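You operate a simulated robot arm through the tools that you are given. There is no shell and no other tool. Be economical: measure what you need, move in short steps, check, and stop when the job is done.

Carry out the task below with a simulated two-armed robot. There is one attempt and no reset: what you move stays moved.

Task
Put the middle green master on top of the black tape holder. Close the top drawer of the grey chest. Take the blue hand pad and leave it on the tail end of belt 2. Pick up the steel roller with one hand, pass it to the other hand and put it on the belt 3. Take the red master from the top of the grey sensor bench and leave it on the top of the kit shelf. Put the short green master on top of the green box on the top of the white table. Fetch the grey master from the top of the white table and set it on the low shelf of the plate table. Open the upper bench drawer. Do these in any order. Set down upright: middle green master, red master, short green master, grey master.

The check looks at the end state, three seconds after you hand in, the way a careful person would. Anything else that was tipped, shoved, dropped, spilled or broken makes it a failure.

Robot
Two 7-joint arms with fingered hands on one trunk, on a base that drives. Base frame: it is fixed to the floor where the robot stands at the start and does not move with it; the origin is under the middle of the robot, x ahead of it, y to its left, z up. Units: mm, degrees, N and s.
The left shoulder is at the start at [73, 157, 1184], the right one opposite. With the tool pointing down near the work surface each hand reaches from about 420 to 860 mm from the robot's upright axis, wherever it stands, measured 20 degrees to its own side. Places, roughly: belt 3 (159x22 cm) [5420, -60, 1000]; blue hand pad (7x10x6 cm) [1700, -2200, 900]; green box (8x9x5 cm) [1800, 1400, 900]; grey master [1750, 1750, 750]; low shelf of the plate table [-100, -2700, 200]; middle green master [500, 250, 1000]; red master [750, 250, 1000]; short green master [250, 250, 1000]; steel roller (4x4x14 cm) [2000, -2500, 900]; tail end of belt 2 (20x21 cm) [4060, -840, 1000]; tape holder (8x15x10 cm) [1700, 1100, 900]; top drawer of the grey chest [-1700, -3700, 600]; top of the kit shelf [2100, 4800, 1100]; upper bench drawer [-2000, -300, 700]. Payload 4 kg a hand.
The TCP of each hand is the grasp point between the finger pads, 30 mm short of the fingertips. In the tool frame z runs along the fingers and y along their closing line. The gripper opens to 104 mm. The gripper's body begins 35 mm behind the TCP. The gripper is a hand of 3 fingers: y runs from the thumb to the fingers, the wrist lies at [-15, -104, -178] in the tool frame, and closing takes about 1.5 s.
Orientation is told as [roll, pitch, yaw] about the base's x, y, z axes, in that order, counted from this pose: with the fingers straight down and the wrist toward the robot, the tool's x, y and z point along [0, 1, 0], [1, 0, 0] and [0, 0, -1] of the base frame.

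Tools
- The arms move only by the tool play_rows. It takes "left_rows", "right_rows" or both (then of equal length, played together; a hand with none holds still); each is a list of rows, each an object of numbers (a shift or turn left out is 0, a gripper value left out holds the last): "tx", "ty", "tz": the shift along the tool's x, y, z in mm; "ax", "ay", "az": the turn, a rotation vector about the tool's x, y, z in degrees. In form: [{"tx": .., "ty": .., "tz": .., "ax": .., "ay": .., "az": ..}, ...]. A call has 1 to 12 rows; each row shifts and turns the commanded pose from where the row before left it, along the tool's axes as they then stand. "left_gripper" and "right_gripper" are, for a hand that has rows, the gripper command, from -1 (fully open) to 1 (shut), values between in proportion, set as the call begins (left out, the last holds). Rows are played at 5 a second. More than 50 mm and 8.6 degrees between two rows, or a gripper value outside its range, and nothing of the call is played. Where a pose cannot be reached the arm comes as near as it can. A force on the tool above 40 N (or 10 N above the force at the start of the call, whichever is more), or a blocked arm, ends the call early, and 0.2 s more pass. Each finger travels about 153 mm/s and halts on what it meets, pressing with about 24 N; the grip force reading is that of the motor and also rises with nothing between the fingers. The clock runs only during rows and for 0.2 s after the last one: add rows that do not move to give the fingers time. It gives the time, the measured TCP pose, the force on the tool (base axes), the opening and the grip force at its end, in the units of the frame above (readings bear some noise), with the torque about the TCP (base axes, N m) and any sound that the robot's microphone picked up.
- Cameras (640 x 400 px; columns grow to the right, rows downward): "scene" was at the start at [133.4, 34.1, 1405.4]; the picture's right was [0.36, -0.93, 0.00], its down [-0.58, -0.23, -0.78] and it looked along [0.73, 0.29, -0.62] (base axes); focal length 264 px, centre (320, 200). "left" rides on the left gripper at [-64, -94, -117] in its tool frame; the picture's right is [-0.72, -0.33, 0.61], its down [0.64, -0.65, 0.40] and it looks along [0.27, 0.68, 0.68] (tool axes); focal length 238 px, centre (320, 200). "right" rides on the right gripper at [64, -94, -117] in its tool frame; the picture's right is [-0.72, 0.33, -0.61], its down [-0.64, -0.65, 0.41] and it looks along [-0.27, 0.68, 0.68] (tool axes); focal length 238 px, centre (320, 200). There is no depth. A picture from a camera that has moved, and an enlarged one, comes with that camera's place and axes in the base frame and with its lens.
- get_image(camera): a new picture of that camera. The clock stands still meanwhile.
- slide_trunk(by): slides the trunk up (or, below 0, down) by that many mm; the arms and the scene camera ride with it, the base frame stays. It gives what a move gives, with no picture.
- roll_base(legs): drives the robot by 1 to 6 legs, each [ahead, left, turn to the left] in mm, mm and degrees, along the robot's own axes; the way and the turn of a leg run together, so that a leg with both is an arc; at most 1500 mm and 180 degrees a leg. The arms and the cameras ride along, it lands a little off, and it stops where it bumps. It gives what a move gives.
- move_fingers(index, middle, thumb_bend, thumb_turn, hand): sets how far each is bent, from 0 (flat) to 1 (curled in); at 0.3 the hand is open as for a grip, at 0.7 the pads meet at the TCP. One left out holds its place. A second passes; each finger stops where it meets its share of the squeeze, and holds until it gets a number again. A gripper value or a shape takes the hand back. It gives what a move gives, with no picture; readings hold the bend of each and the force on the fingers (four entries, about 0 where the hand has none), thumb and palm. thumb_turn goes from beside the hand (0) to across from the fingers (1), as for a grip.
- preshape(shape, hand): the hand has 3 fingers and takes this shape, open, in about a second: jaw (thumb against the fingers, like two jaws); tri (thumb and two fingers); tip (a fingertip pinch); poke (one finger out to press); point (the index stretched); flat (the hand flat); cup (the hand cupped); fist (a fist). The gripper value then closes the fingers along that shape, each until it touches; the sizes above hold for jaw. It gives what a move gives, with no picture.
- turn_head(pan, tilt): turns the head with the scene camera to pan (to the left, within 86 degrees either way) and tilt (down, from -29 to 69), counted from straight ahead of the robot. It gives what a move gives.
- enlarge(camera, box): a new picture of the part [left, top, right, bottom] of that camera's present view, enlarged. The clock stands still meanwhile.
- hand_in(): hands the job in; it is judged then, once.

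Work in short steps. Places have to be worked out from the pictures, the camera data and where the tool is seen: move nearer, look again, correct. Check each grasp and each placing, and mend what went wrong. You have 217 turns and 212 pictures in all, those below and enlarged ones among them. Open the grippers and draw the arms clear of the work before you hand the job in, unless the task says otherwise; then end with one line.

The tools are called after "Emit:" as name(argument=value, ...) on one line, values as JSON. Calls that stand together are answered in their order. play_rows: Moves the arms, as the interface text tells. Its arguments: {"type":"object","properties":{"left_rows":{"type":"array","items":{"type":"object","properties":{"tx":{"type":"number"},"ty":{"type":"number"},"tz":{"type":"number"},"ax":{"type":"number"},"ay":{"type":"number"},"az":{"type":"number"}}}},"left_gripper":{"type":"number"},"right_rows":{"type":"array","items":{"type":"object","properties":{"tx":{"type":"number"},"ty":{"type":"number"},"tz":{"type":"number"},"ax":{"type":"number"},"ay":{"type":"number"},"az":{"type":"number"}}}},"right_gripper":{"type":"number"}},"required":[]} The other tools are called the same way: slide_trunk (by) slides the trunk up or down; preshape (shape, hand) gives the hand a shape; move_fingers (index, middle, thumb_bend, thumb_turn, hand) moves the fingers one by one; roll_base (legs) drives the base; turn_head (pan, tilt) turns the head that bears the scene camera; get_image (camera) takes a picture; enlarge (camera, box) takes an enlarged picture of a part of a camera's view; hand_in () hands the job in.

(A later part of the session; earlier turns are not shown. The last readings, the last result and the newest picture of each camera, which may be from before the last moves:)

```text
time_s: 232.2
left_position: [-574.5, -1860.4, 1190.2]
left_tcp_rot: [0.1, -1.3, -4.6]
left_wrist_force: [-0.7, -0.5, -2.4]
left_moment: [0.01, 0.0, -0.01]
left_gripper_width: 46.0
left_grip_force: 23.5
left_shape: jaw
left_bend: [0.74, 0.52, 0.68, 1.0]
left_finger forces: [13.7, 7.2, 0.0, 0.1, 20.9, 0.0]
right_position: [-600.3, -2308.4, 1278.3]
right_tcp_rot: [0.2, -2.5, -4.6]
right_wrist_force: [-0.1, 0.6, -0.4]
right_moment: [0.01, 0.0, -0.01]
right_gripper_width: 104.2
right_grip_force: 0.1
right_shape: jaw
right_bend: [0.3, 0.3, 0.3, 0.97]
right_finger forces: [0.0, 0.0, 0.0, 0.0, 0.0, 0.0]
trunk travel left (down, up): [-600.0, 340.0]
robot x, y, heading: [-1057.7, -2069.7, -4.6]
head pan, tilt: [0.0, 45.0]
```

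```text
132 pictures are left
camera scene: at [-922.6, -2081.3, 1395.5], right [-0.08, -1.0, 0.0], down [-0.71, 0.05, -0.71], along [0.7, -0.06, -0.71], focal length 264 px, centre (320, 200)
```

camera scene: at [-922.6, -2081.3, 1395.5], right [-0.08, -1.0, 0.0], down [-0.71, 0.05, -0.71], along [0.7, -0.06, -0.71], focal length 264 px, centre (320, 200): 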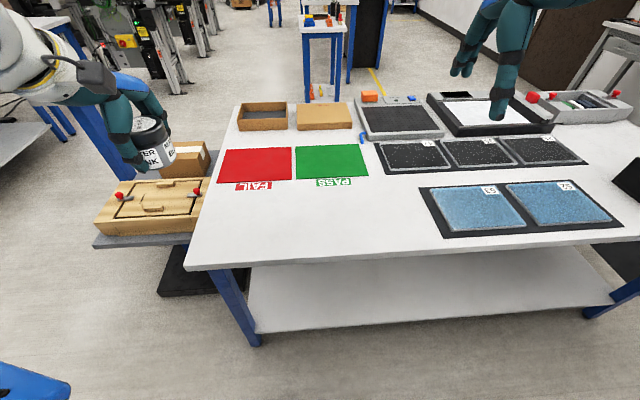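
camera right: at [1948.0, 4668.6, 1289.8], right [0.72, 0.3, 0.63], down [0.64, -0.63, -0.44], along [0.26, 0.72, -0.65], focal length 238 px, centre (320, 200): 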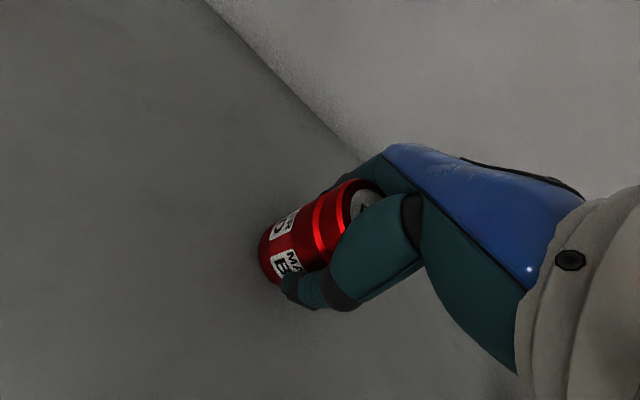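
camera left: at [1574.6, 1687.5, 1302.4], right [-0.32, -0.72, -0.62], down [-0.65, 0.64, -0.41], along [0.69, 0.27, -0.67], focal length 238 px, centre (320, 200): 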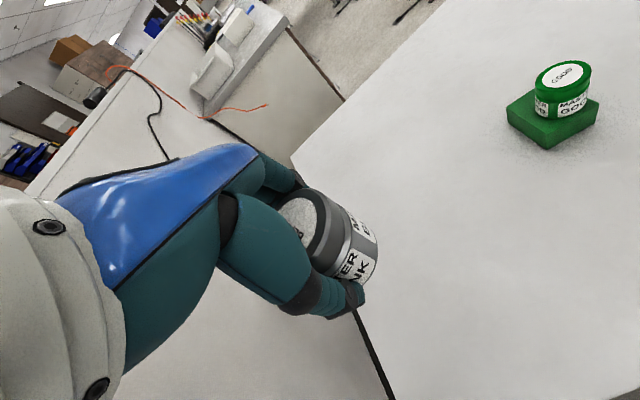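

Table top is at z≈794, its west edge x≈-540, shelf edge almost flush. I back off a bit, shift south, straighten, and lower the trunk fully.

Emit:
roll_base(legs=[[-80, -270, 4.6]])

Emit:
slide_trunk(by=-600)

Emit:
turn_head(pan=0, tilt=35)

Emit:
get_image(camera="scene")

```text
time_s: 234.2
left_position: [-681.4, -2064.8, 1187.7]
left_tcp_rot: [-0.4, -1.3, 0.3]
left_wrist_force: [0.3, -0.3, -2.7]
left_moment: [-0.03, -0.03, 0.01]
left_gripper_width: 45.9
left_grip_force: 24.0
left_shape: jaw
left_bend: [0.74, 0.52, 0.68, 1.0]
left_finger forces: [13.7, 7.3, 0.0, 0.0, 20.9, 0.0]
right_position: [-670.6, -2513.5, 1280.6]
right_tcp_rot: [-0.4, -2.6, 0.1]
right_wrist_force: [-0.9, -0.5, -0.7]
right_moment: [-0.04, -0.03, -0.02]
right_gripper_width: 104.2
right_grip_force: 0.0
right_shape: jaw
right_bend: [0.3, 0.3, 0.3, 0.97]
right_finger forces: [0.0, 0.0, 0.0, 0.0, 0.0, 0.0]
trunk travel left (down, up): [-600.0, 340.0]
robot x, y, heading: [-1145.4, -2325.1, -0.0]
head pan, tilt: [0.0, 45.0]
```

```text
refused: -600 is not a number from -400 to 400
```

```text
time_s: 234.9
left_position: [-683.1, -2071.4, 1190.1]
left_tcp_rot: [-0.1, -1.3, 0.2]
left_wrist_force: [0.6, 1.2, -2.2]
left_moment: [0.01, 0.01, -0.02]
left_gripper_width: 46.1
left_grip_force: 24.4
left_shape: jaw
left_bend: [0.74, 0.52, 0.68, 1.0]
left_finger forces: [13.7, 7.3, 0.1, 0.0, 20.9, 0.1]
right_position: [-673.8, -2520.9, 1279.0]
right_tcp_rot: [0.0, -2.5, 0.1]
right_wrist_force: [0.3, 0.7, -1.2]
right_moment: [-0.01, 0.04, -0.01]
right_gripper_width: 104.0
right_grip_force: 0.1
right_shape: jaw
right_bend: [0.3, 0.3, 0.3, 0.97]
right_finger forces: [0.1, 0.1, 0.0, 0.1, 0.1, 0.0]
trunk travel left (down, up): [-600.0, 340.0]
robot x, y, heading: [-1145.3, -2331.4, 0.4]
head pan, tilt: [0.0, 35.0]
```

```text
131 pictures are left
camera scene: at [-1003.8, -2320.7, 1410.2], right [0.0, -1.0, 0.0], down [-0.58, 0.0, -0.82], along [0.82, 0.0, -0.58], focal length 264 px, centre (320, 200)
```

scene: 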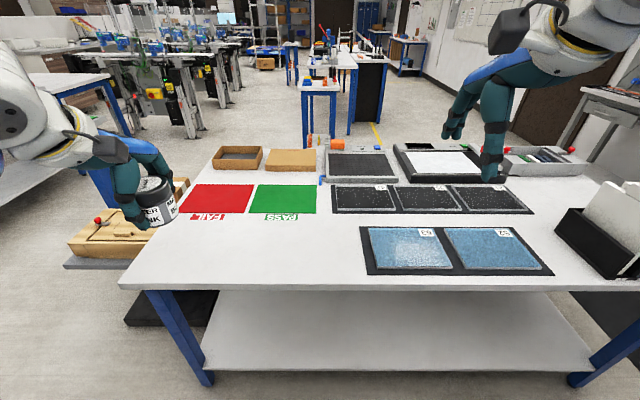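

Hands are clear of the table edge (x≈-542). Lower the trunk in two steps.

Emit:
slide_trunk(by=-400)

Emit:
slide_trunk(by=-190)

Emit:
play_rows(left_rows=[{"tz": 45}, {"tz": 45}, {"tz": 45}, {"tz": 45}, {"tz": 45}, {"tz": 40}, {}])

Emit:
turn_head(pan=0, tilt=30)

Emit:
get_image(camera="scene")

Emit:
get_image(camera="left")

```text
time_s: 238.7
left_position: [-684.3, -2078.8, 790.3]
left_tcp_rot: [0.3, -1.3, 0.1]
left_wrist_force: [1.0, 0.5, -2.0]
left_moment: [0.01, 0.01, 0.01]
left_gripper_width: 46.1
left_grip_force: 24.1
left_shape: jaw
left_bend: [0.74, 0.52, 0.68, 1.0]
left_finger forces: [13.7, 7.3, 0.1, 0.0, 21.2, 0.0]
right_position: [-674.3, -2528.4, 878.1]
right_tcp_rot: [0.2, -2.6, 0.1]
right_wrist_force: [-0.4, -0.7, 0.0]
right_moment: [0.0, -0.02, 0.01]
right_gripper_width: 104.0
right_grip_force: 0.0
right_shape: jaw
right_bend: [0.3, 0.3, 0.3, 0.97]
right_finger forces: [0.0, 0.0, 0.0, 0.1, 0.0, 0.1]
trunk travel left (down, up): [-200.0, 740.0]
robot x, y, heading: [-1144.7, -2327.5, 0.0]
head pan, tilt: [0.0, 35.0]
```

```text
time_s: 240.8
left_position: [-685.5, -2078.9, 602.0]
left_tcp_rot: [0.1, -1.4, -0.1]
left_wrist_force: [-0.7, 1.1, -2.3]
left_moment: [0.01, 0.02, 0.0]
left_gripper_width: 46.2
left_grip_force: 24.2
left_shape: jaw
left_bend: [0.74, 0.52, 0.68, 1.0]
left_finger forces: [13.7, 7.3, 0.0, 0.1, 21.0, 0.1]
right_position: [-674.2, -2528.1, 688.0]
right_tcp_rot: [0.2, -2.6, 0.2]
right_wrist_force: [-0.6, 0.1, 0.4]
right_moment: [-0.04, -0.02, 0.01]
right_gripper_width: 104.0
right_grip_force: 0.0
right_shape: jaw
right_bend: [0.3, 0.3, 0.3, 0.97]
right_finger forces: [0.1, 0.1, 0.0, 0.1, 0.1, 0.0]
trunk travel left (down, up): [-10.0, 930.0]
robot x, y, heading: [-1144.8, -2328.7, 0.1]
head pan, tilt: [0.0, 35.0]
```

```text
time_s: 242.4
left_position: [-679.8, -2079.3, 336.1]
left_tcp_rot: [0.3, -1.3, 0.1]
left_wrist_force: [-0.4, 0.0, -2.3]
left_moment: [0.01, 0.03, 0.02]
left_gripper_width: 45.5
left_grip_force: 23.4
left_shape: jaw
left_bend: [0.74, 0.52, 0.68, 1.0]
left_finger forces: [13.5, 7.1, 0.0, 0.1, 20.5, 0.0]
right_position: [-675.5, -2527.3, 689.0]
right_tcp_rot: [0.2, -2.6, 0.1]
right_wrist_force: [0.8, 0.0, 0.8]
right_moment: [-0.01, -0.01, -0.02]
right_gripper_width: 104.2
right_grip_force: 0.0
right_shape: jaw
right_bend: [0.3, 0.3, 0.3, 0.97]
right_finger forces: [0.0, 0.0, 0.0, 0.0, 0.1, 0.0]
trunk travel left (down, up): [-10.0, 930.0]
robot x, y, heading: [-1143.3, -2328.9, 0.0]
head pan, tilt: [0.0, 35.0]
```

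```text
time_s: 243.1
left_position: [-680.2, -2079.0, 335.1]
left_tcp_rot: [0.1, -1.3, 0.1]
left_wrist_force: [-0.1, -0.1, -2.6]
left_moment: [-0.01, 0.02, 0.0]
left_gripper_width: 45.5
left_grip_force: 24.1
left_shape: jaw
left_bend: [0.74, 0.52, 0.68, 1.0]
left_finger forces: [13.5, 7.1, 0.0, 0.0, 20.5, 0.1]
right_position: [-673.8, -2528.3, 689.0]
right_tcp_rot: [0.2, -2.6, 0.0]
right_wrist_force: [-0.8, 0.7, 0.1]
right_moment: [0.01, 0.02, -0.02]
right_gripper_width: 104.0
right_grip_force: 0.0
right_shape: jaw
right_bend: [0.3, 0.3, 0.3, 0.97]
right_finger forces: [0.1, 0.0, 0.0, 0.1, 0.0, 0.0]
trunk travel left (down, up): [-10.0, 930.0]
robot x, y, heading: [-1149.4, -2327.2, -0.1]
head pan, tilt: [0.0, 30.0]
```

```text
130 pictures are left
camera scene: at [-1003.4, -2327.4, 828.1], right [0.0, -1.0, 0.0], down [-0.5, 0.0, -0.86], along [0.86, 0.0, -0.5], focal length 264 px, centre (320, 200)
```

scene: 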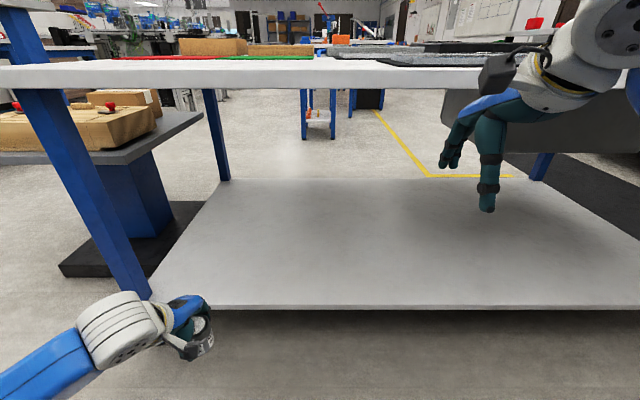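

```text
129 pictures are left
camera left: at [-776.6, -2143.9, 450.9], right [-0.31, -0.72, -0.62], down [-0.64, 0.64, -0.42], along [0.7, 0.27, -0.66], focal length 238 px, centre (320, 200)
```

left: 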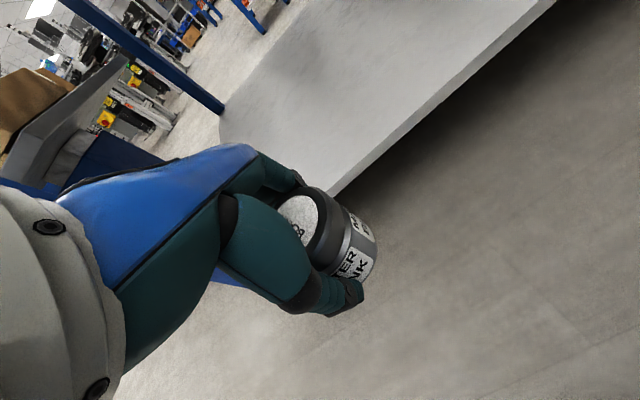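

Shelf z≈223, leg well clear. I move the jar in 255 mm (and slightly right) at the current height.

Emit:
play_rows(left_rows=[{"ty": 43, "tx": -10}, {"ty": 43, "tx": -10}, {"ty": 43, "tx": -10}, {"ty": 43, "tx": -10}, {"ty": 43, "tx": -10}, {"ty": 40, "tx": -10}, {}])

Emit:
get_image(camera="scene")

```text
time_s: 244.7
left_position: [-424.5, -2133.6, 343.2]
left_tcp_rot: [0.1, -1.3, 0.1]
left_wrist_force: [0.2, -0.4, -2.3]
left_moment: [0.0, -0.02, 0.02]
left_gripper_width: 45.8
left_grip_force: 24.2
left_shape: jaw
left_bend: [0.74, 0.52, 0.68, 1.0]
left_finger forces: [13.7, 7.3, 0.0, 0.0, 20.8, 0.1]
right_position: [-674.7, -2526.5, 689.3]
right_tcp_rot: [0.2, -2.6, 0.1]
right_wrist_force: [0.0, 1.4, 0.7]
right_moment: [-0.02, -0.01, 0.01]
right_gripper_width: 104.0
right_grip_force: 0.0
right_shape: jaw
right_bend: [0.3, 0.3, 0.3, 0.97]
right_finger forces: [0.0, 0.1, 0.0, 0.0, 0.0, 0.0]
trunk travel left (down, up): [-10.0, 930.0]
robot x, y, heading: [-1148.5, -2324.8, 0.0]
head pan, tilt: [0.0, 30.0]
```

```text
128 pictures are left
camera scene: at [-1002.6, -2327.8, 828.0], right [0.0, -1.0, 0.0], down [-0.5, 0.0, -0.86], along [0.86, 0.0, -0.5], focal length 264 px, centre (320, 200)
```

scene: 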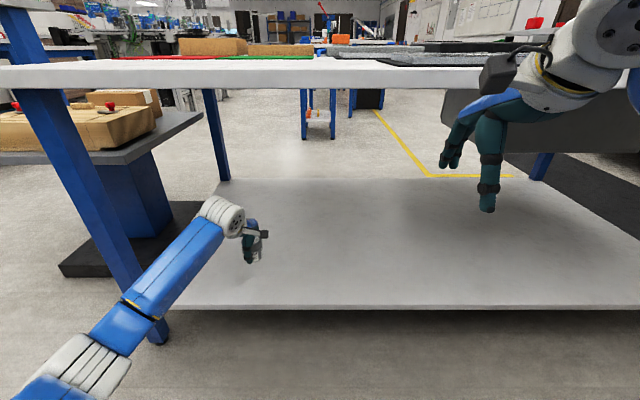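

Jar is over the shelf. Descend to contact.

Emit:
play_rows(left_rows=[{"tz": 25}, {"tz": 20}, {"tz": 10}, {"tz": 5}, {"tz": 4}, {"tz": 4}, {"tz": 4}, {"tz": 4}, {"tz": 4}, {"tz": 4}, {"tz": 4}, {"tz": 4}])

Emit:
enlarge(camera="scene", box=[160, 170, 340, 290])

```text
time_s: 247.3
left_position: [-420.6, -2136.4, 251.0]
left_tcp_rot: [0.2, -1.4, 0.1]
left_wrist_force: [0.8, 0.6, -2.4]
left_moment: [0.0, 0.01, 0.01]
left_gripper_width: 45.6
left_grip_force: 23.5
left_shape: jaw
left_bend: [0.74, 0.52, 0.68, 1.0]
left_finger forces: [13.5, 7.2, 0.0, 0.0, 20.6, 0.0]
right_position: [-674.4, -2527.7, 688.1]
right_tcp_rot: [0.3, -2.6, 0.1]
right_wrist_force: [0.5, 0.4, -0.5]
right_moment: [-0.02, 0.04, 0.01]
right_gripper_width: 104.3
right_grip_force: 0.1
right_shape: jaw
right_bend: [0.3, 0.3, 0.3, 0.97]
right_finger forces: [0.1, 0.0, 0.1, 0.0, 0.0, 0.0]
trunk travel left (down, up): [-10.0, 930.0]
robot x, y, heading: [-1143.9, -2327.7, -0.0]
head pan, tilt: [0.0, 30.0]
```

```text
3.33 times, centred on (250, 230) of scene
camera zoom: at [-1002.6, -2328.0, 828.0], right [0.0, -1.0, 0.0], down [-0.5, 0.0, -0.86], along [0.86, 0.0, -0.5], focal length 881 px, centre (553, 100)
```

zoom: 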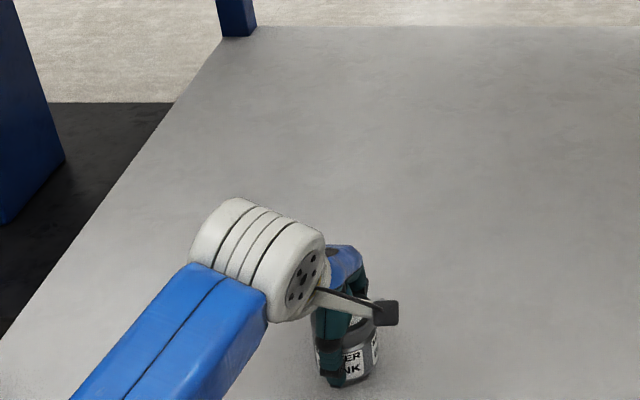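

Not yet touching; continue down in small steps.

Emit:
play_rows(left_rows=[{"tz": 4}, {"tz": 4}, {"tz": 4}, {"tz": 4}, {"tz": 4}, {"tz": 4}, {"tz": 4}, {"tz": 4}, {"tz": 4}, {"tz": 4}])

```text
time_s: 249.0
left_position: [-415.1, -2138.0, 231.0]
left_tcp_rot: [-0.1, -2.7, 0.0]
left_wrist_force: [-4.7, 0.2, 19.7]
left_moment: [-0.01, 0.37, -0.02]
left_gripper_width: 47.3
left_grip_force: 23.4
left_shape: jaw
left_bend: [0.75, 0.53, 0.68, 1.0]
left_finger forces: [13.8, 7.5, 0.0, 0.1, 25.2, 0.1]
right_position: [-676.2, -2529.0, 688.9]
right_tcp_rot: [0.3, -2.7, 0.0]
right_wrist_force: [-0.3, 0.0, 0.0]
right_moment: [0.02, 0.0, 0.0]
right_gripper_width: 104.1
right_grip_force: 0.1
right_shape: jaw
right_bend: [0.3, 0.3, 0.3, 0.97]
right_finger forces: [0.1, 0.0, 0.1, 0.0, 0.0, 0.0]
trunk travel left (down, up): [-10.0, 930.0]
robot x, y, heading: [-1144.1, -2331.2, 0.2]
head pan, tilt: [0.0, 30.0]
stopped in row 8 (left hand): the force on the tool passed its limit at 43 N (the readings are from after the stop); the commanded pose is now the measured one
```

Contact on the shelf. Relax, open, look.

Emit:
play_rows(left_rows=[{"tz": -2.5}, {}])

Emit:
play_rows(left_rows=[{}, {}, {}, {}, {}, {}, {}, {}], left_gripper=-1)

Emit:
play_rows(left_rows=[{"tz": -15}, {"tz": -25}, {"tz": -30}, {"tz": -40}, {"ty": -45}, {"ty": -45}, {"ty": -45}, {"ty": -45}, {"ty": -45}, {"ty": -35}, {}])

Emit:
get_image(camera="scene")

```text
time_s: 249.6
left_position: [-417.7, -2138.6, 232.2]
left_tcp_rot: [0.1, -2.5, -0.1]
left_wrist_force: [1.1, -1.2, 20.7]
left_moment: [-0.03, 0.07, -0.02]
left_gripper_width: 46.6
left_grip_force: 23.5
left_shape: jaw
left_bend: [0.75, 0.52, 0.69, 1.0]
left_finger forces: [15.9, 8.6, 0.0, 0.1, 22.6, 0.1]
right_position: [-675.1, -2529.2, 690.2]
right_tcp_rot: [0.3, -2.8, 0.1]
right_wrist_force: [-0.1, -0.5, -0.6]
right_moment: [0.02, 0.01, 0.0]
right_gripper_width: 104.0
right_grip_force: 0.0
right_shape: jaw
right_bend: [0.3, 0.3, 0.3, 0.97]
right_finger forces: [0.0, 0.0, 0.1, 0.0, 0.0, 0.1]
trunk travel left (down, up): [-10.0, 930.0]
robot x, y, heading: [-1146.6, -2328.6, 0.1]
head pan, tilt: [0.0, 30.0]
```

```text
time_s: 251.4
left_position: [-417.3, -2137.3, 228.4]
left_tcp_rot: [0.2, -2.0, 0.1]
left_wrist_force: [-1.0, 0.7, 4.9]
left_moment: [0.05, -0.2, 0.01]
left_gripper_width: 103.2
left_grip_force: 0.0
left_shape: jaw
left_bend: [0.3, 0.3, 0.3, 0.98]
left_finger forces: [0.3, 4.2, 0.1, 0.1, 0.1, 0.0]
right_position: [-673.2, -2528.3, 689.7]
right_tcp_rot: [0.3, -2.8, 0.0]
right_wrist_force: [-0.5, 0.9, 0.3]
right_moment: [-0.01, -0.03, 0.0]
right_gripper_width: 104.0
right_grip_force: 0.0
right_shape: jaw
right_bend: [0.3, 0.3, 0.3, 0.97]
right_finger forces: [0.0, 0.0, 0.0, 0.0, 0.0, 0.0]
trunk travel left (down, up): [-10.0, 930.0]
robot x, y, heading: [-1147.0, -2329.9, 0.2]
head pan, tilt: [0.0, 30.0]
```

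```text
time_s: 253.8
left_position: [-680.6, -2140.2, 329.3]
left_tcp_rot: [0.0, -2.2, 0.2]
left_wrist_force: [-0.6, -0.4, 0.1]
left_moment: [-0.03, -0.03, 0.0]
left_gripper_width: 104.1
left_grip_force: 0.1
left_shape: jaw
left_bend: [0.3, 0.3, 0.3, 0.98]
left_finger forces: [0.1, 0.0, 0.0, 0.1, 0.0, 0.0]
right_position: [-674.2, -2528.5, 689.5]
right_tcp_rot: [0.3, -2.7, 0.1]
right_wrist_force: [-0.1, -0.8, 0.0]
right_moment: [0.01, 0.0, 0.0]
right_gripper_width: 103.9
right_grip_force: 0.1
right_shape: jaw
right_bend: [0.3, 0.3, 0.3, 0.97]
right_finger forces: [0.0, 0.0, 0.0, 0.0, 0.0, 0.1]
trunk travel left (down, up): [-10.0, 930.0]
robot x, y, heading: [-1143.3, -2331.3, 0.3]
head pan, tilt: [0.0, 30.0]
```

```text
126 pictures are left
camera scene: at [-1003.7, -2328.1, 828.2], right [0.0, -1.0, 0.0], down [-0.5, 0.0, -0.86], along [0.86, 0.0, -0.5], focal length 264 px, centre (320, 200)
```

scene: 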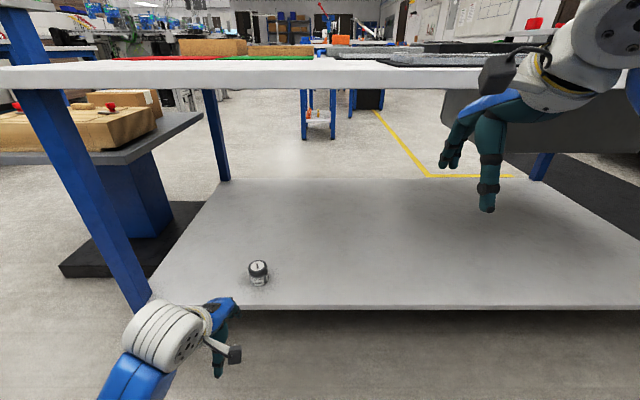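

Grey master stands on the low shelf. Next the chest: I back off, turn south, raise the trunk some and look.

Emit:
roll_base(legs=[[-120, 0, 0], [0, 0, -90]])

Emit:
slide_trunk(by=300)

Emit:
turn_head(pan=-20, tilt=25)

Emit:
get_image(camera="scene")

```text
time_s: 258.7
left_position: [-1040.1, -2780.5, 329.8]
left_tcp_rot: [0.0, -2.2, -85.1]
left_wrist_force: [-0.1, 0.1, -0.3]
left_moment: [0.02, -0.02, 0.04]
left_gripper_width: 104.1
left_grip_force: 0.0
left_shape: jaw
left_bend: [0.3, 0.3, 0.3, 0.98]
left_finger forces: [0.0, 0.1, 0.0, 0.0, 0.1, 0.2]
right_position: [-1415.0, -2818.4, 688.4]
right_tcp_rot: [0.3, -2.6, -83.6]
right_wrist_force: [0.3, 0.1, -0.4]
right_moment: [0.01, 0.02, -0.01]
right_gripper_width: 104.0
right_grip_force: 0.0
right_shape: jaw
right_bend: [0.3, 0.3, 0.3, 0.98]
right_finger forces: [0.1, 0.0, 0.1, 0.0, 0.1, 0.0]
trunk travel left (down, up): [-10.0, 930.0]
robot x, y, heading: [-1267.4, -2332.0, -84.9]
head pan, tilt: [0.0, 30.0]
stopped in leg 2: the robot was blocked; the commanded pose is now the measured one
```

```text
time_s: 259.9
left_position: [-1041.6, -2775.7, 422.0]
left_tcp_rot: [0.5, -2.4, -85.4]
left_wrist_force: [1.2, -0.5, -1.0]
left_moment: [0.02, -0.02, -0.01]
left_gripper_width: 104.0
left_grip_force: 0.2
left_shape: jaw
left_bend: [0.3, 0.3, 0.3, 0.98]
left_finger forces: [0.0, 0.1, 0.1, 0.1, 0.0, 0.0]
right_position: [-1413.8, -2818.8, 693.8]
right_tcp_rot: [3.1, 9.4, -82.5]
right_wrist_force: [-0.4, 1.0, -0.6]
right_moment: [0.0, -0.04, -0.03]
right_gripper_width: 104.1
right_grip_force: 0.0
right_shape: jaw
right_bend: [0.3, 0.3, 0.3, 0.98]
right_finger forces: [0.0, 0.0, 0.0, 0.0, 0.0, 0.0]
trunk travel left (down, up): [-95.0, 845.0]
robot x, y, heading: [-1265.5, -2330.6, -85.1]
head pan, tilt: [0.0, 30.0]
stopped: the arm was blocked; the commanded pose is now the measured one
```

```text
time_s: 260.7
left_position: [-1040.9, -2775.9, 418.4]
left_tcp_rot: [0.4, -2.2, -85.4]
left_wrist_force: [-0.7, 0.3, -0.8]
left_moment: [0.0, 0.0, 0.02]
left_gripper_width: 103.7
left_grip_force: 0.2
left_shape: jaw
left_bend: [0.3, 0.3, 0.3, 0.98]
left_finger forces: [0.1, 0.0, 0.0, 0.0, 0.0, 0.1]
right_position: [-1415.8, -2818.2, 693.3]
right_tcp_rot: [2.9, 9.1, -82.6]
right_wrist_force: [0.0, 0.7, 0.2]
right_moment: [0.0, -0.02, 0.03]
right_gripper_width: 104.0
right_grip_force: 0.0
right_shape: jaw
right_bend: [0.3, 0.3, 0.3, 0.98]
right_finger forces: [0.0, 0.0, 0.0, 0.1, 0.1, 0.0]
trunk travel left (down, up): [-95.0, 845.0]
robot x, y, heading: [-1263.3, -2328.1, -85.5]
head pan, tilt: [-20.0, 25.0]
```

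```text
125 pictures are left
camera scene: at [-1283.6, -2478.4, 919.2], right [-0.96, 0.26, 0.01], down [0.11, 0.42, -0.9], along [-0.24, -0.87, -0.43], focal length 264 px, centre (320, 200)
```

scene: 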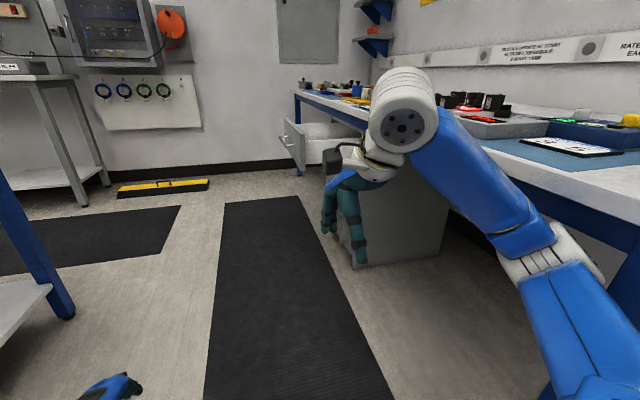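

The right elbow got caught under the west bench edge. I lower the trunk back and shift away to the east before raising.

Emit:
slide_trunk(by=-85)

Emit:
roll_base(legs=[[0, 200, 0]])

Emit:
get_image(camera="scene")

```text
time_s: 261.9
left_position: [-1036.3, -2776.4, 332.5]
left_tcp_rot: [-0.5, -2.4, -85.2]
left_wrist_force: [-0.1, -0.3, 0.5]
left_moment: [-0.01, 0.01, 0.02]
left_gripper_width: 103.9
left_grip_force: 0.2
left_shape: jaw
left_bend: [0.3, 0.3, 0.3, 0.98]
left_finger forces: [0.1, 0.0, 0.0, 0.1, 0.1, 0.0]
right_position: [-1406.3, -2816.1, 618.0]
right_tcp_rot: [1.9, 8.4, -82.7]
right_wrist_force: [0.4, -0.2, 0.0]
right_moment: [-0.03, -0.05, -0.01]
right_gripper_width: 104.0
right_grip_force: 0.0
right_shape: jaw
right_bend: [0.3, 0.3, 0.3, 0.98]
right_finger forces: [0.1, 0.0, 0.1, 0.1, 0.0, 0.0]
trunk travel left (down, up): [-10.0, 930.0]
robot x, y, heading: [-1269.3, -2328.7, -84.9]
head pan, tilt: [-20.0, 25.0]
```

```text
time_s: 262.6
left_position: [-1035.7, -2776.7, 339.4]
left_tcp_rot: [0.7, -2.8, -84.7]
left_wrist_force: [-1.4, 0.2, 0.4]
left_moment: [0.03, 0.04, 0.0]
left_gripper_width: 103.8
left_grip_force: 0.1
left_shape: jaw
left_bend: [0.3, 0.3, 0.3, 0.98]
left_finger forces: [0.1, 0.0, 0.0, 0.0, 0.0, 0.1]
right_position: [-1406.0, -2819.8, 621.9]
right_tcp_rot: [3.2, 7.4, -81.1]
right_wrist_force: [0.5, 0.4, 0.1]
right_moment: [0.01, 0.0, -0.03]
right_gripper_width: 104.0
right_grip_force: 0.1
right_shape: jaw
right_bend: [0.3, 0.3, 0.3, 0.98]
right_finger forces: [0.0, 0.1, 0.0, 0.0, 0.0, 0.0]
trunk travel left (down, up): [-10.0, 930.0]
robot x, y, heading: [-1260.5, -2337.8, -84.4]
head pan, tilt: [-20.0, 25.0]
stopped in leg 1: the robot was blocked; the commanded pose is now the measured one
```

```text
124 pictures are left
camera scene: at [-1259.1, -2477.5, 836.8], right [-0.97, 0.25, 0.03], down [0.08, 0.41, -0.91], along [-0.24, -0.87, -0.42], focal length 264 px, centre (320, 200)
```

scene: 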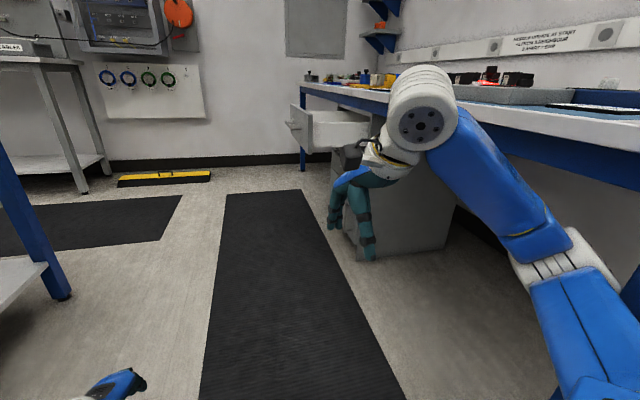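

Still blocked; I look to the right side to see what holds the arm.

Emit:
turn_head(pan=-80, tilt=25)

Emit:
get_image(camera="scene")

Emit:
turn_head(pan=60, tilt=35)

Emit:
get_image(camera="scene")

```text
time_s: 263.9
left_position: [-1036.2, -2775.4, 338.1]
left_tcp_rot: [0.7, -2.7, -84.5]
left_wrist_force: [-1.2, -0.1, -0.1]
left_moment: [0.01, 0.0, -0.01]
left_gripper_width: 104.0
left_grip_force: 0.0
left_shape: jaw
left_bend: [0.3, 0.3, 0.3, 0.98]
left_finger forces: [0.1, 0.0, 0.0, 0.1, 0.0, 0.0]
right_position: [-1403.8, -2819.4, 621.1]
right_tcp_rot: [3.2, 7.6, -80.9]
right_wrist_force: [-0.3, -0.2, 0.7]
right_moment: [-0.03, 0.0, 0.01]
right_gripper_width: 103.9
right_grip_force: 0.0
right_shape: jaw
right_bend: [0.3, 0.3, 0.3, 0.98]
right_finger forces: [0.1, 0.0, 0.1, 0.0, 0.0, 0.1]
trunk travel left (down, up): [-10.0, 930.0]
robot x, y, heading: [-1263.5, -2331.4, -84.7]
head pan, tilt: [-80.0, 25.0]
```

```text
123 pictures are left
camera scene: at [-1324.0, -2413.3, 839.3], right [-0.27, 0.96, 0.02], down [0.38, 0.12, -0.92], along [-0.89, -0.24, -0.4], focal length 264 px, centre (320, 200)
```

scene: 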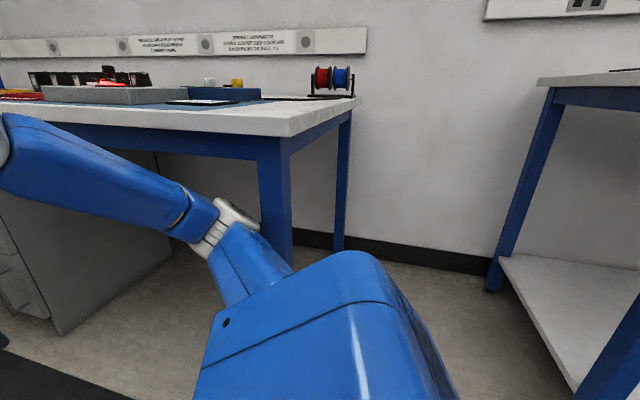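

```text
time_s: 266.1
left_position: [-1037.4, -2775.5, 338.3]
left_tcp_rot: [0.5, -2.8, -84.6]
left_wrist_force: [-0.1, 0.3, 0.1]
left_moment: [0.02, -0.03, 0.02]
left_gripper_width: 103.9
left_grip_force: 0.0
left_shape: jaw
left_bend: [0.3, 0.3, 0.3, 0.98]
left_finger forces: [0.0, 0.0, 0.0, 0.0, 0.1, 0.0]
right_position: [-1405.5, -2819.4, 620.7]
right_tcp_rot: [3.3, 7.5, -80.9]
right_wrist_force: [-1.1, -0.9, 0.2]
right_moment: [0.01, -0.02, 0.0]
right_gripper_width: 103.6
right_grip_force: 0.2
right_shape: jaw
right_bend: [0.3, 0.3, 0.3, 0.98]
right_finger forces: [0.1, 0.0, 0.0, 0.0, 0.0, 0.0]
trunk travel left (down, up): [-10.0, 930.0]
robot x, y, heading: [-1260.0, -2331.8, -84.6]
head pan, tilt: [60.0, 35.0]
```

```text
122 pictures are left
camera scene: at [-1156.3, -2425.3, 818.2], right [-0.42, -0.91, 0.0], down [-0.55, 0.25, -0.8], along [0.73, -0.34, -0.6], focal length 264 px, centre (320, 200)
```

scene: 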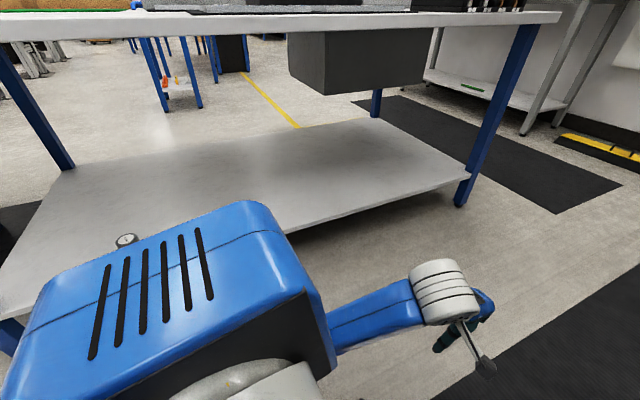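

The elbow touches the bench's corner leg. I rotate back to the left to free it, then move east.

Emit:
roll_base(legs=[[0, 0, 20]])

Emit:
roll_base(legs=[[0, 150, 0]])

```text
time_s: 266.9
left_position: [-1031.0, -2768.8, 346.7]
left_tcp_rot: [2.0, -3.1, -83.4]
left_wrist_force: [0.3, 0.0, -0.1]
left_moment: [0.0, 0.01, -0.01]
left_gripper_width: 103.7
left_grip_force: 0.1
left_shape: jaw
left_bend: [0.3, 0.3, 0.3, 0.98]
left_finger forces: [0.0, 0.0, 0.0, 0.0, 0.0, 0.0]
right_position: [-1402.4, -2822.0, 622.2]
right_tcp_rot: [4.6, 6.5, -79.3]
right_wrist_force: [0.2, 0.1, 0.2]
right_moment: [-0.01, 0.02, 0.0]
right_gripper_width: 104.0
right_grip_force: 0.1
right_shape: jaw
right_bend: [0.3, 0.3, 0.3, 0.98]
right_finger forces: [0.0, 0.1, 0.0, 0.0, 0.0, 0.0]
trunk travel left (down, up): [-10.0, 930.0]
robot x, y, heading: [-1262.1, -2333.4, -83.5]
head pan, tilt: [60.0, 35.0]
stopped in leg 1: the robot was blocked; the commanded pose is now the measured one
```

```text
time_s: 268.3
left_position: [-888.1, -2751.3, 350.6]
left_tcp_rot: [2.8, -3.3, -83.6]
left_wrist_force: [-0.5, 0.4, 0.6]
left_moment: [-0.03, 0.01, 0.03]
left_gripper_width: 103.8
left_grip_force: 0.1
left_shape: jaw
left_bend: [0.3, 0.3, 0.3, 0.98]
left_finger forces: [0.1, 0.0, 0.0, 0.0, 0.0, 0.0]
right_position: [-1267.3, -2801.4, 620.3]
right_tcp_rot: [5.3, 6.4, -79.7]
right_wrist_force: [0.0, 0.0, -0.1]
right_moment: [-0.06, 0.01, 0.04]
right_gripper_width: 103.9
right_grip_force: 0.1
right_shape: jaw
right_bend: [0.3, 0.3, 0.3, 0.98]
right_finger forces: [0.0, 0.0, 0.1, 0.0, 0.1, 0.0]
trunk travel left (down, up): [-10.0, 930.0]
robot x, y, heading: [-1110.4, -2316.8, -83.7]
head pan, tilt: [60.0, 35.0]
```

Freed. I raise the trunk in a safe spot and check the pose/tilt.

Emit:
roll_base(legs=[[0, 100, 0]])

Emit:
turn_head(pan=-60, tilt=25)

Emit:
get_image(camera="scene")

```text
time_s: 269.4
left_position: [-788.2, -2740.2, 349.2]
left_tcp_rot: [2.8, -3.5, -83.6]
left_wrist_force: [0.4, 0.1, -0.7]
left_moment: [-0.02, 0.02, 0.0]
left_gripper_width: 103.9
left_grip_force: 0.1
left_shape: jaw
left_bend: [0.3, 0.3, 0.3, 0.98]
left_finger forces: [0.0, 0.0, 0.1, 0.0, 0.1, 0.0]
right_position: [-1166.5, -2788.4, 621.1]
right_tcp_rot: [5.2, 6.4, -79.8]
right_wrist_force: [1.0, 0.5, 0.2]
right_moment: [0.0, 0.06, -0.06]
right_gripper_width: 103.8
right_grip_force: 0.2
right_shape: jaw
right_bend: [0.3, 0.3, 0.3, 0.98]
right_finger forces: [0.0, 0.0, 0.0, 0.1, 0.1, 0.0]
trunk travel left (down, up): [-10.0, 930.0]
robot x, y, heading: [-1012.7, -2308.8, -83.6]
head pan, tilt: [60.0, 35.0]
```

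```text
time_s: 271.4
left_position: [-787.8, -2739.0, 351.1]
left_tcp_rot: [2.8, -3.5, -83.6]
left_wrist_force: [-0.1, -0.6, -0.5]
left_moment: [0.01, -0.02, -0.01]
left_gripper_width: 104.0
left_grip_force: 0.1
left_shape: jaw
left_bend: [0.3, 0.3, 0.3, 0.98]
left_finger forces: [0.1, 0.0, 0.1, 0.0, 0.0, 0.0]
right_position: [-1167.3, -2788.2, 621.8]
right_tcp_rot: [5.3, 6.3, -79.8]
right_wrist_force: [-0.2, 0.4, 0.2]
right_moment: [0.0, -0.01, 0.01]
right_gripper_width: 103.9
right_grip_force: 0.0
right_shape: jaw
right_bend: [0.3, 0.3, 0.3, 0.98]
right_finger forces: [0.0, 0.1, 0.1, 0.0, 0.1, 0.1]
trunk travel left (down, up): [-10.0, 930.0]
robot x, y, heading: [-1009.8, -2304.2, -83.5]
head pan, tilt: [-60.0, 25.0]
```

```text
121 pictures are left
camera scene: at [-1081.0, -2409.9, 836.3], right [-0.6, 0.8, 0.0], down [0.34, 0.25, -0.91], along [-0.73, -0.54, -0.42], focal length 264 px, centre (320, 200)
```

scene: 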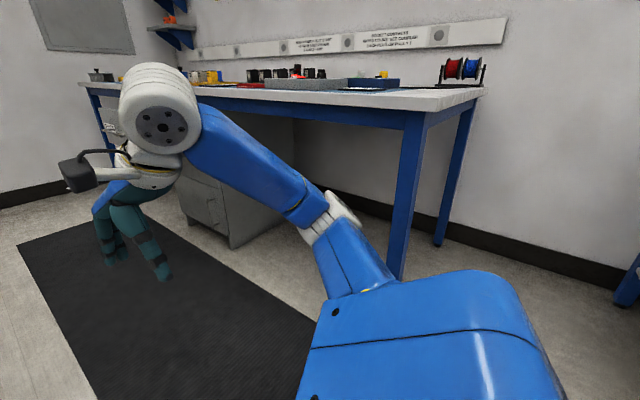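

Camera is level, furniture intact. I raise the trunk 300, straighten, drive south past the plate table and turn to face the chest's open drawer.

Emit:
slide_trunk(by=300)

Emit:
roll_base(legs=[[0, 0, -6.5], [1400, 0, 0], [200, 250, 0], [0, 0, -90]])

Emit:
turn_head(pan=0, tilt=35)

Emit:
get_image(camera="scene")

```text
time_s: 274.4
left_position: [-788.9, -2740.9, 650.0]
left_tcp_rot: [2.9, -3.5, -83.7]
left_wrist_force: [-0.3, 1.3, -0.3]
left_moment: [0.02, 0.01, 0.0]
left_gripper_width: 103.9
left_grip_force: 0.1
left_shape: jaw
left_bend: [0.3, 0.3, 0.3, 0.98]
left_finger forces: [0.0, 0.1, 0.0, 0.0, 0.0, 0.0]
right_position: [-1167.0, -2789.4, 920.6]
right_tcp_rot: [5.3, 6.4, -79.8]
right_wrist_force: [-0.2, -1.1, 0.2]
right_moment: [0.0, -0.02, 0.0]
right_gripper_width: 103.8
right_grip_force: 0.1
right_shape: jaw
right_bend: [0.3, 0.3, 0.3, 0.98]
right_finger forces: [0.1, 0.0, 0.0, 0.0, 0.0, 0.1]
trunk travel left (down, up): [-310.0, 630.0]
robot x, y, heading: [-1012.2, -2302.1, -83.1]
head pan, tilt: [-60.0, 25.0]
```

```text
time_s: 287.6
left_position: [-1229.9, -4107.9, 650.9]
left_tcp_rot: [2.8, -3.4, 179.6]
left_wrist_force: [-0.1, -0.5, 0.1]
left_moment: [0.01, -0.02, 0.02]
left_gripper_width: 104.0
left_grip_force: 0.1
left_shape: jaw
left_bend: [0.3, 0.3, 0.3, 0.98]
left_finger forces: [0.0, 0.0, 0.0, 0.1, 0.1, 0.0]
right_position: [-1232.0, -3726.6, 920.6]
right_tcp_rot: [5.3, 6.3, -176.6]
right_wrist_force: [0.2, -1.8, -0.6]
right_moment: [0.01, 0.01, 0.0]
right_gripper_width: 103.9
right_grip_force: 0.1
right_shape: jaw
right_bend: [0.3, 0.3, 0.3, 0.98]
right_finger forces: [0.0, 0.0, 0.1, 0.1, 0.0, 0.0]
trunk travel left (down, up): [-310.0, 630.0]
robot x, y, heading: [-770.7, -3939.9, 179.8]
head pan, tilt: [-60.0, 25.0]
```

```text
time_s: 288.9
left_position: [-1228.4, -4108.2, 651.4]
left_tcp_rot: [2.8, -3.6, 179.6]
left_wrist_force: [-0.4, -0.2, 0.2]
left_moment: [-0.01, -0.02, 0.01]
left_gripper_width: 103.6
left_grip_force: 0.0
left_shape: jaw
left_bend: [0.3, 0.3, 0.3, 0.98]
left_finger forces: [0.1, 0.0, 0.0, 0.0, 0.1, 0.0]
right_position: [-1230.9, -3726.7, 920.6]
right_tcp_rot: [5.3, 6.3, -176.6]
right_wrist_force: [0.8, -0.5, 0.0]
right_moment: [0.0, -0.01, 0.01]
right_gripper_width: 104.0
right_grip_force: 0.1
right_shape: jaw
right_bend: [0.3, 0.3, 0.3, 0.98]
right_finger forces: [0.0, 0.0, 0.1, 0.0, 0.1, 0.0]
trunk travel left (down, up): [-310.0, 630.0]
robot x, y, heading: [-766.1, -3939.9, 179.9]
head pan, tilt: [0.0, 35.0]
```

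```text
120 pictures are left
camera scene: at [-910.9, -3935.8, 1120.5], right [0.01, 1.0, 0.0], down [0.58, 0.0, -0.82], along [-0.82, 0.0, -0.58], focal length 264 px, centre (320, 200)
```

scene: 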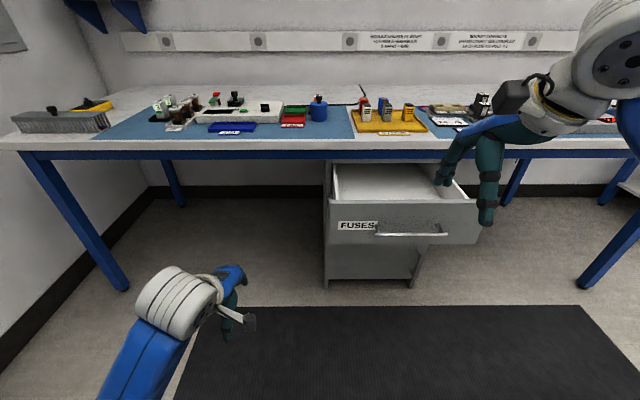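

The "FUSES" drawer front is at roughly x≈-1530, y≈-3680, z 510–675. I close the right fingers, lower the right hand to z≈640 in front of it, and step nearer.

Emit:
play_rows(right_rows=[{"tz": 45}, {"tz": 45}, {"tz": 45}, {"tz": 45}, {"tz": 45}, {"tz": 45, "ax": 3, "ay": 3}, {"tz": 10, "ax": 3, "ay": 2}, {}, {}], right_gripper=1)

Emit:
roll_base(legs=[[150, 0, 0]])

Emit:
get_image(camera="scene")

Emit:
get_image(camera="right")

```text
time_s: 290.9
left_position: [-1228.6, -4108.3, 650.9]
left_tcp_rot: [2.9, -3.6, 179.5]
left_wrist_force: [0.5, -0.7, 0.4]
left_moment: [0.04, -0.02, 0.03]
left_gripper_width: 104.1
left_grip_force: 0.1
left_shape: jaw
left_bend: [0.3, 0.3, 0.3, 0.98]
left_finger forces: [0.0, 0.0, 0.0, 0.1, 0.0, 0.0]
right_position: [-1197.6, -3749.9, 645.6]
right_tcp_rot: [10.3, 12.2, -175.7]
right_wrist_force: [0.1, -0.4, 0.3]
right_moment: [-0.01, -0.01, -0.02]
right_gripper_width: 0.1
right_grip_force: 24.1
right_shape: jaw
right_bend: [0.7, 0.7, 0.46, 1.0]
right_finger forces: [0.0, 0.0, 0.0, 0.0, 0.1, 0.0]
trunk travel left (down, up): [-310.0, 630.0]
robot x, y, heading: [-770.0, -3939.0, 179.6]
head pan, tilt: [0.0, 35.0]
```

```text
time_s: 292.3
left_position: [-1379.8, -4107.7, 649.8]
left_tcp_rot: [2.9, -3.5, 179.6]
left_wrist_force: [-0.1, 0.3, -0.3]
left_moment: [-0.03, 0.0, -0.01]
left_gripper_width: 104.0
left_grip_force: 0.0
left_shape: jaw
left_bend: [0.3, 0.3, 0.3, 0.98]
left_finger forces: [0.0, 0.0, 0.1, 0.0, 0.0, 0.1]
right_position: [-1349.2, -3748.9, 645.3]
right_tcp_rot: [10.4, 12.3, -175.7]
right_wrist_force: [-0.7, 0.5, 0.4]
right_moment: [0.0, -0.02, -0.01]
right_gripper_width: 0.0
right_grip_force: 23.8
right_shape: jaw
right_bend: [0.7, 0.7, 0.46, 1.0]
right_finger forces: [0.0, 0.1, 0.0, 0.1, 0.1, 0.1]
trunk travel left (down, up): [-310.0, 630.0]
robot x, y, heading: [-917.3, -3935.0, 179.7]
head pan, tilt: [0.0, 35.0]
```

```text
119 pictures are left
camera scene: at [-1063.0, -3935.2, 1120.3], right [0.0, 1.0, 0.0], down [0.58, 0.0, -0.82], along [-0.82, 0.0, -0.58], focal length 264 px, centre (320, 200)
```

scene: 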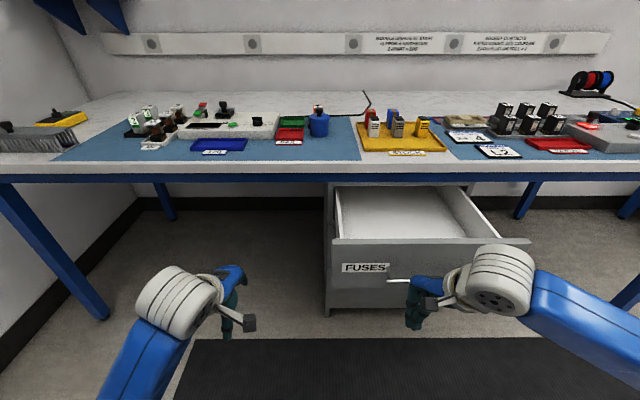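

```text
118 pictures are left
camera right: at [-1281.5, -3786.2, 787.7], right [-0.48, 0.78, 0.39], down [0.7, 0.61, -0.36], along [-0.52, 0.1, -0.84], focal length 238 px, centre (320, 200)
```

right: 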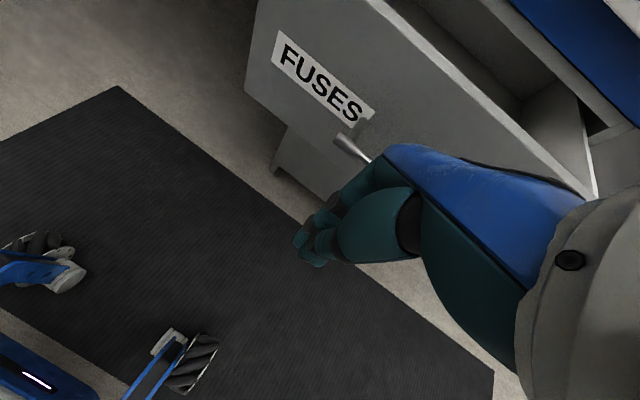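

I undo the wrong-way tilt, centre the hand on the drawer (y≈-3676), set z≈655 and advance toward the panel at x≈-1513.

Emit:
play_rows(right_rows=[{"ax": -4.1, "ay": -3.4}, {"ax": -4.1, "ay": -3.4}, {"ax": -4.0, "ay": -3.5}, {"tx": -35}, {"tx": -35}, {"ty": 20, "tz": -10}, {}])

Emit:
get_image(camera="scene")

```text
time_s: 293.9
left_position: [-1379.5, -4107.1, 651.4]
left_tcp_rot: [2.8, -3.6, 179.6]
left_wrist_force: [0.2, -0.3, 0.4]
left_moment: [0.02, 0.0, 0.02]
left_gripper_width: 103.9
left_grip_force: 0.0
left_shape: jaw
left_bend: [0.3, 0.3, 0.3, 0.98]
left_finger forces: [0.1, 0.0, 0.1, 0.0, 0.0, 0.0]
right_position: [-1369.3, -3681.8, 657.2]
right_tcp_rot: [-0.1, 0.0, -176.8]
right_wrist_force: [-0.7, 0.3, -0.2]
right_moment: [-0.02, 0.01, -0.01]
right_gripper_width: 0.1
right_grip_force: 24.0
right_shape: jaw
right_bend: [0.7, 0.7, 0.46, 1.0]
right_finger forces: [0.0, 0.0, 0.0, 0.1, 0.0, 0.0]
trunk travel left (down, up): [-310.0, 630.0]
robot x, y, heading: [-924.1, -3936.1, 179.8]
head pan, tilt: [0.0, 35.0]
```

```text
117 pictures are left
camera scene: at [-1061.2, -3935.1, 1120.6], right [0.0, 1.0, 0.0], down [0.57, 0.0, -0.82], along [-0.82, 0.0, -0.57], focal length 264 px, centre (320, 200)
```

scene: 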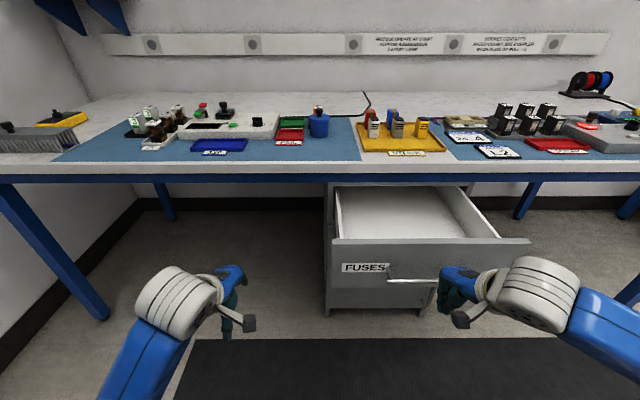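

Advance: approach then push gently.

Emit:
play_rows(right_rows=[{"ty": 35}, {"ty": 30}, {"ty": 20}, {"ty": 15}, {"ty": 15}, {"ty": 15}, {"ty": 15}, {"ty": 15}, {"ty": 15}, {"ty": 15}, {"ty": 15}, {}])

Emit:
get_image(camera="scene")

```text
time_s: 296.5
left_position: [-1380.0, -4108.4, 650.4]
left_tcp_rot: [2.8, -3.6, 179.6]
left_wrist_force: [0.1, 0.0, 0.0]
left_moment: [0.04, -0.02, 0.03]
left_gripper_width: 104.0
left_grip_force: 0.2
left_shape: jaw
left_bend: [0.3, 0.3, 0.3, 0.98]
left_finger forces: [0.0, 0.0, 0.1, 0.1, 0.0, 0.1]
right_position: [-1578.3, -3694.1, 653.1]
right_tcp_rot: [-0.1, 0.0, -176.9]
right_wrist_force: [0.1, -1.1, 0.2]
right_moment: [-0.03, 0.0, 0.01]
right_gripper_width: 0.0
right_grip_force: 24.2
right_shape: jaw
right_bend: [0.7, 0.7, 0.46, 1.0]
right_finger forces: [0.0, 0.0, 0.0, 0.0, 0.0, 0.0]
trunk travel left (down, up): [-310.0, 630.0]
robot x, y, heading: [-920.1, -3935.8, 179.4]
head pan, tilt: [0.0, 35.0]
```

```text
116 pictures are left
camera scene: at [-1062.1, -3935.4, 1120.5], right [0.0, 1.0, 0.0], down [0.58, 0.0, -0.82], along [-0.82, 0.0, -0.58], focal length 264 px, centre (320, 200)
```

scene: 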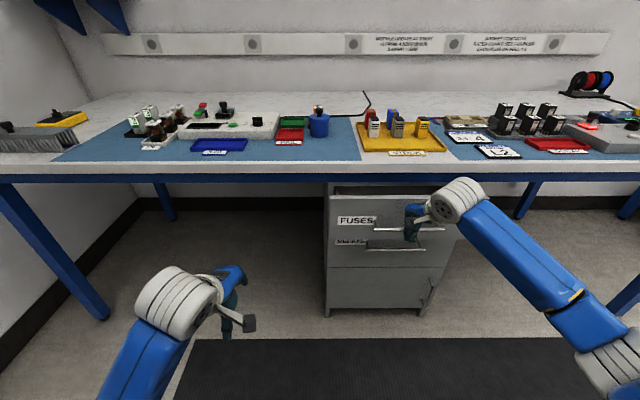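

The drawer is nearly in. Keep pushing until it stops.

Emit:
play_rows(right_rows=[{"ty": 10}, {"ty": 10}, {"ty": 10}, {"ty": 10}, {"ty": 10}, {"ty": 10}, {"ty": 10}, {"ty": 10}, {}])

Emit:
enlarge(camera="scene", box=[300, 160, 480, 320])

```text
time_s: 298.5
left_position: [-1378.1, -4108.4, 651.4]
left_tcp_rot: [2.8, -3.7, 179.7]
left_wrist_force: [0.1, 0.1, -1.1]
left_moment: [0.0, -0.02, 0.01]
left_gripper_width: 103.8
left_grip_force: 0.0
left_shape: jaw
left_bend: [0.3, 0.3, 0.3, 0.98]
left_finger forces: [0.0, 0.1, 0.1, 0.1, 0.0, 0.0]
right_position: [-1656.6, -3696.2, 656.1]
right_tcp_rot: [0.0, -0.2, -176.8]
right_wrist_force: [9.6, 1.3, 6.3]
right_moment: [0.03, -0.05, -0.06]
right_gripper_width: 0.1
right_grip_force: 24.1
right_shape: jaw
right_bend: [0.7, 0.7, 0.46, 1.0]
right_finger forces: [0.0, 6.1, 0.0, 0.0, 0.0, 0.0]
trunk travel left (down, up): [-310.0, 630.0]
robot x, y, heading: [-921.3, -3937.1, 179.6]
head pan, tilt: [0.0, 35.0]
```

```text
2.50 times, centred on (390, 240) of scene
camera zoom: at [-1059.8, -3935.8, 1120.9], right [0.0, 1.0, 0.0], down [0.57, 0.0, -0.82], along [-0.82, 0.0, -0.57], focal length 661 px, centre (145, 100)
```

zoom: 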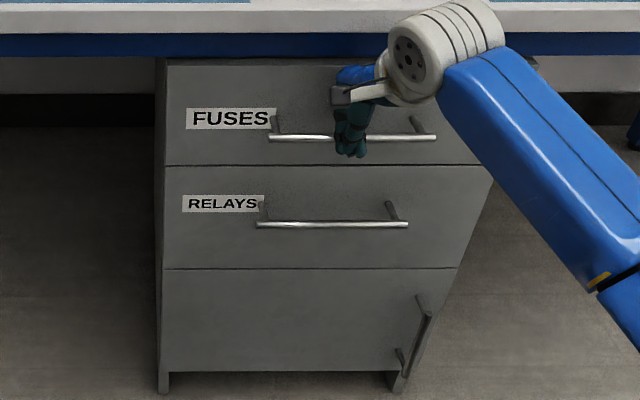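

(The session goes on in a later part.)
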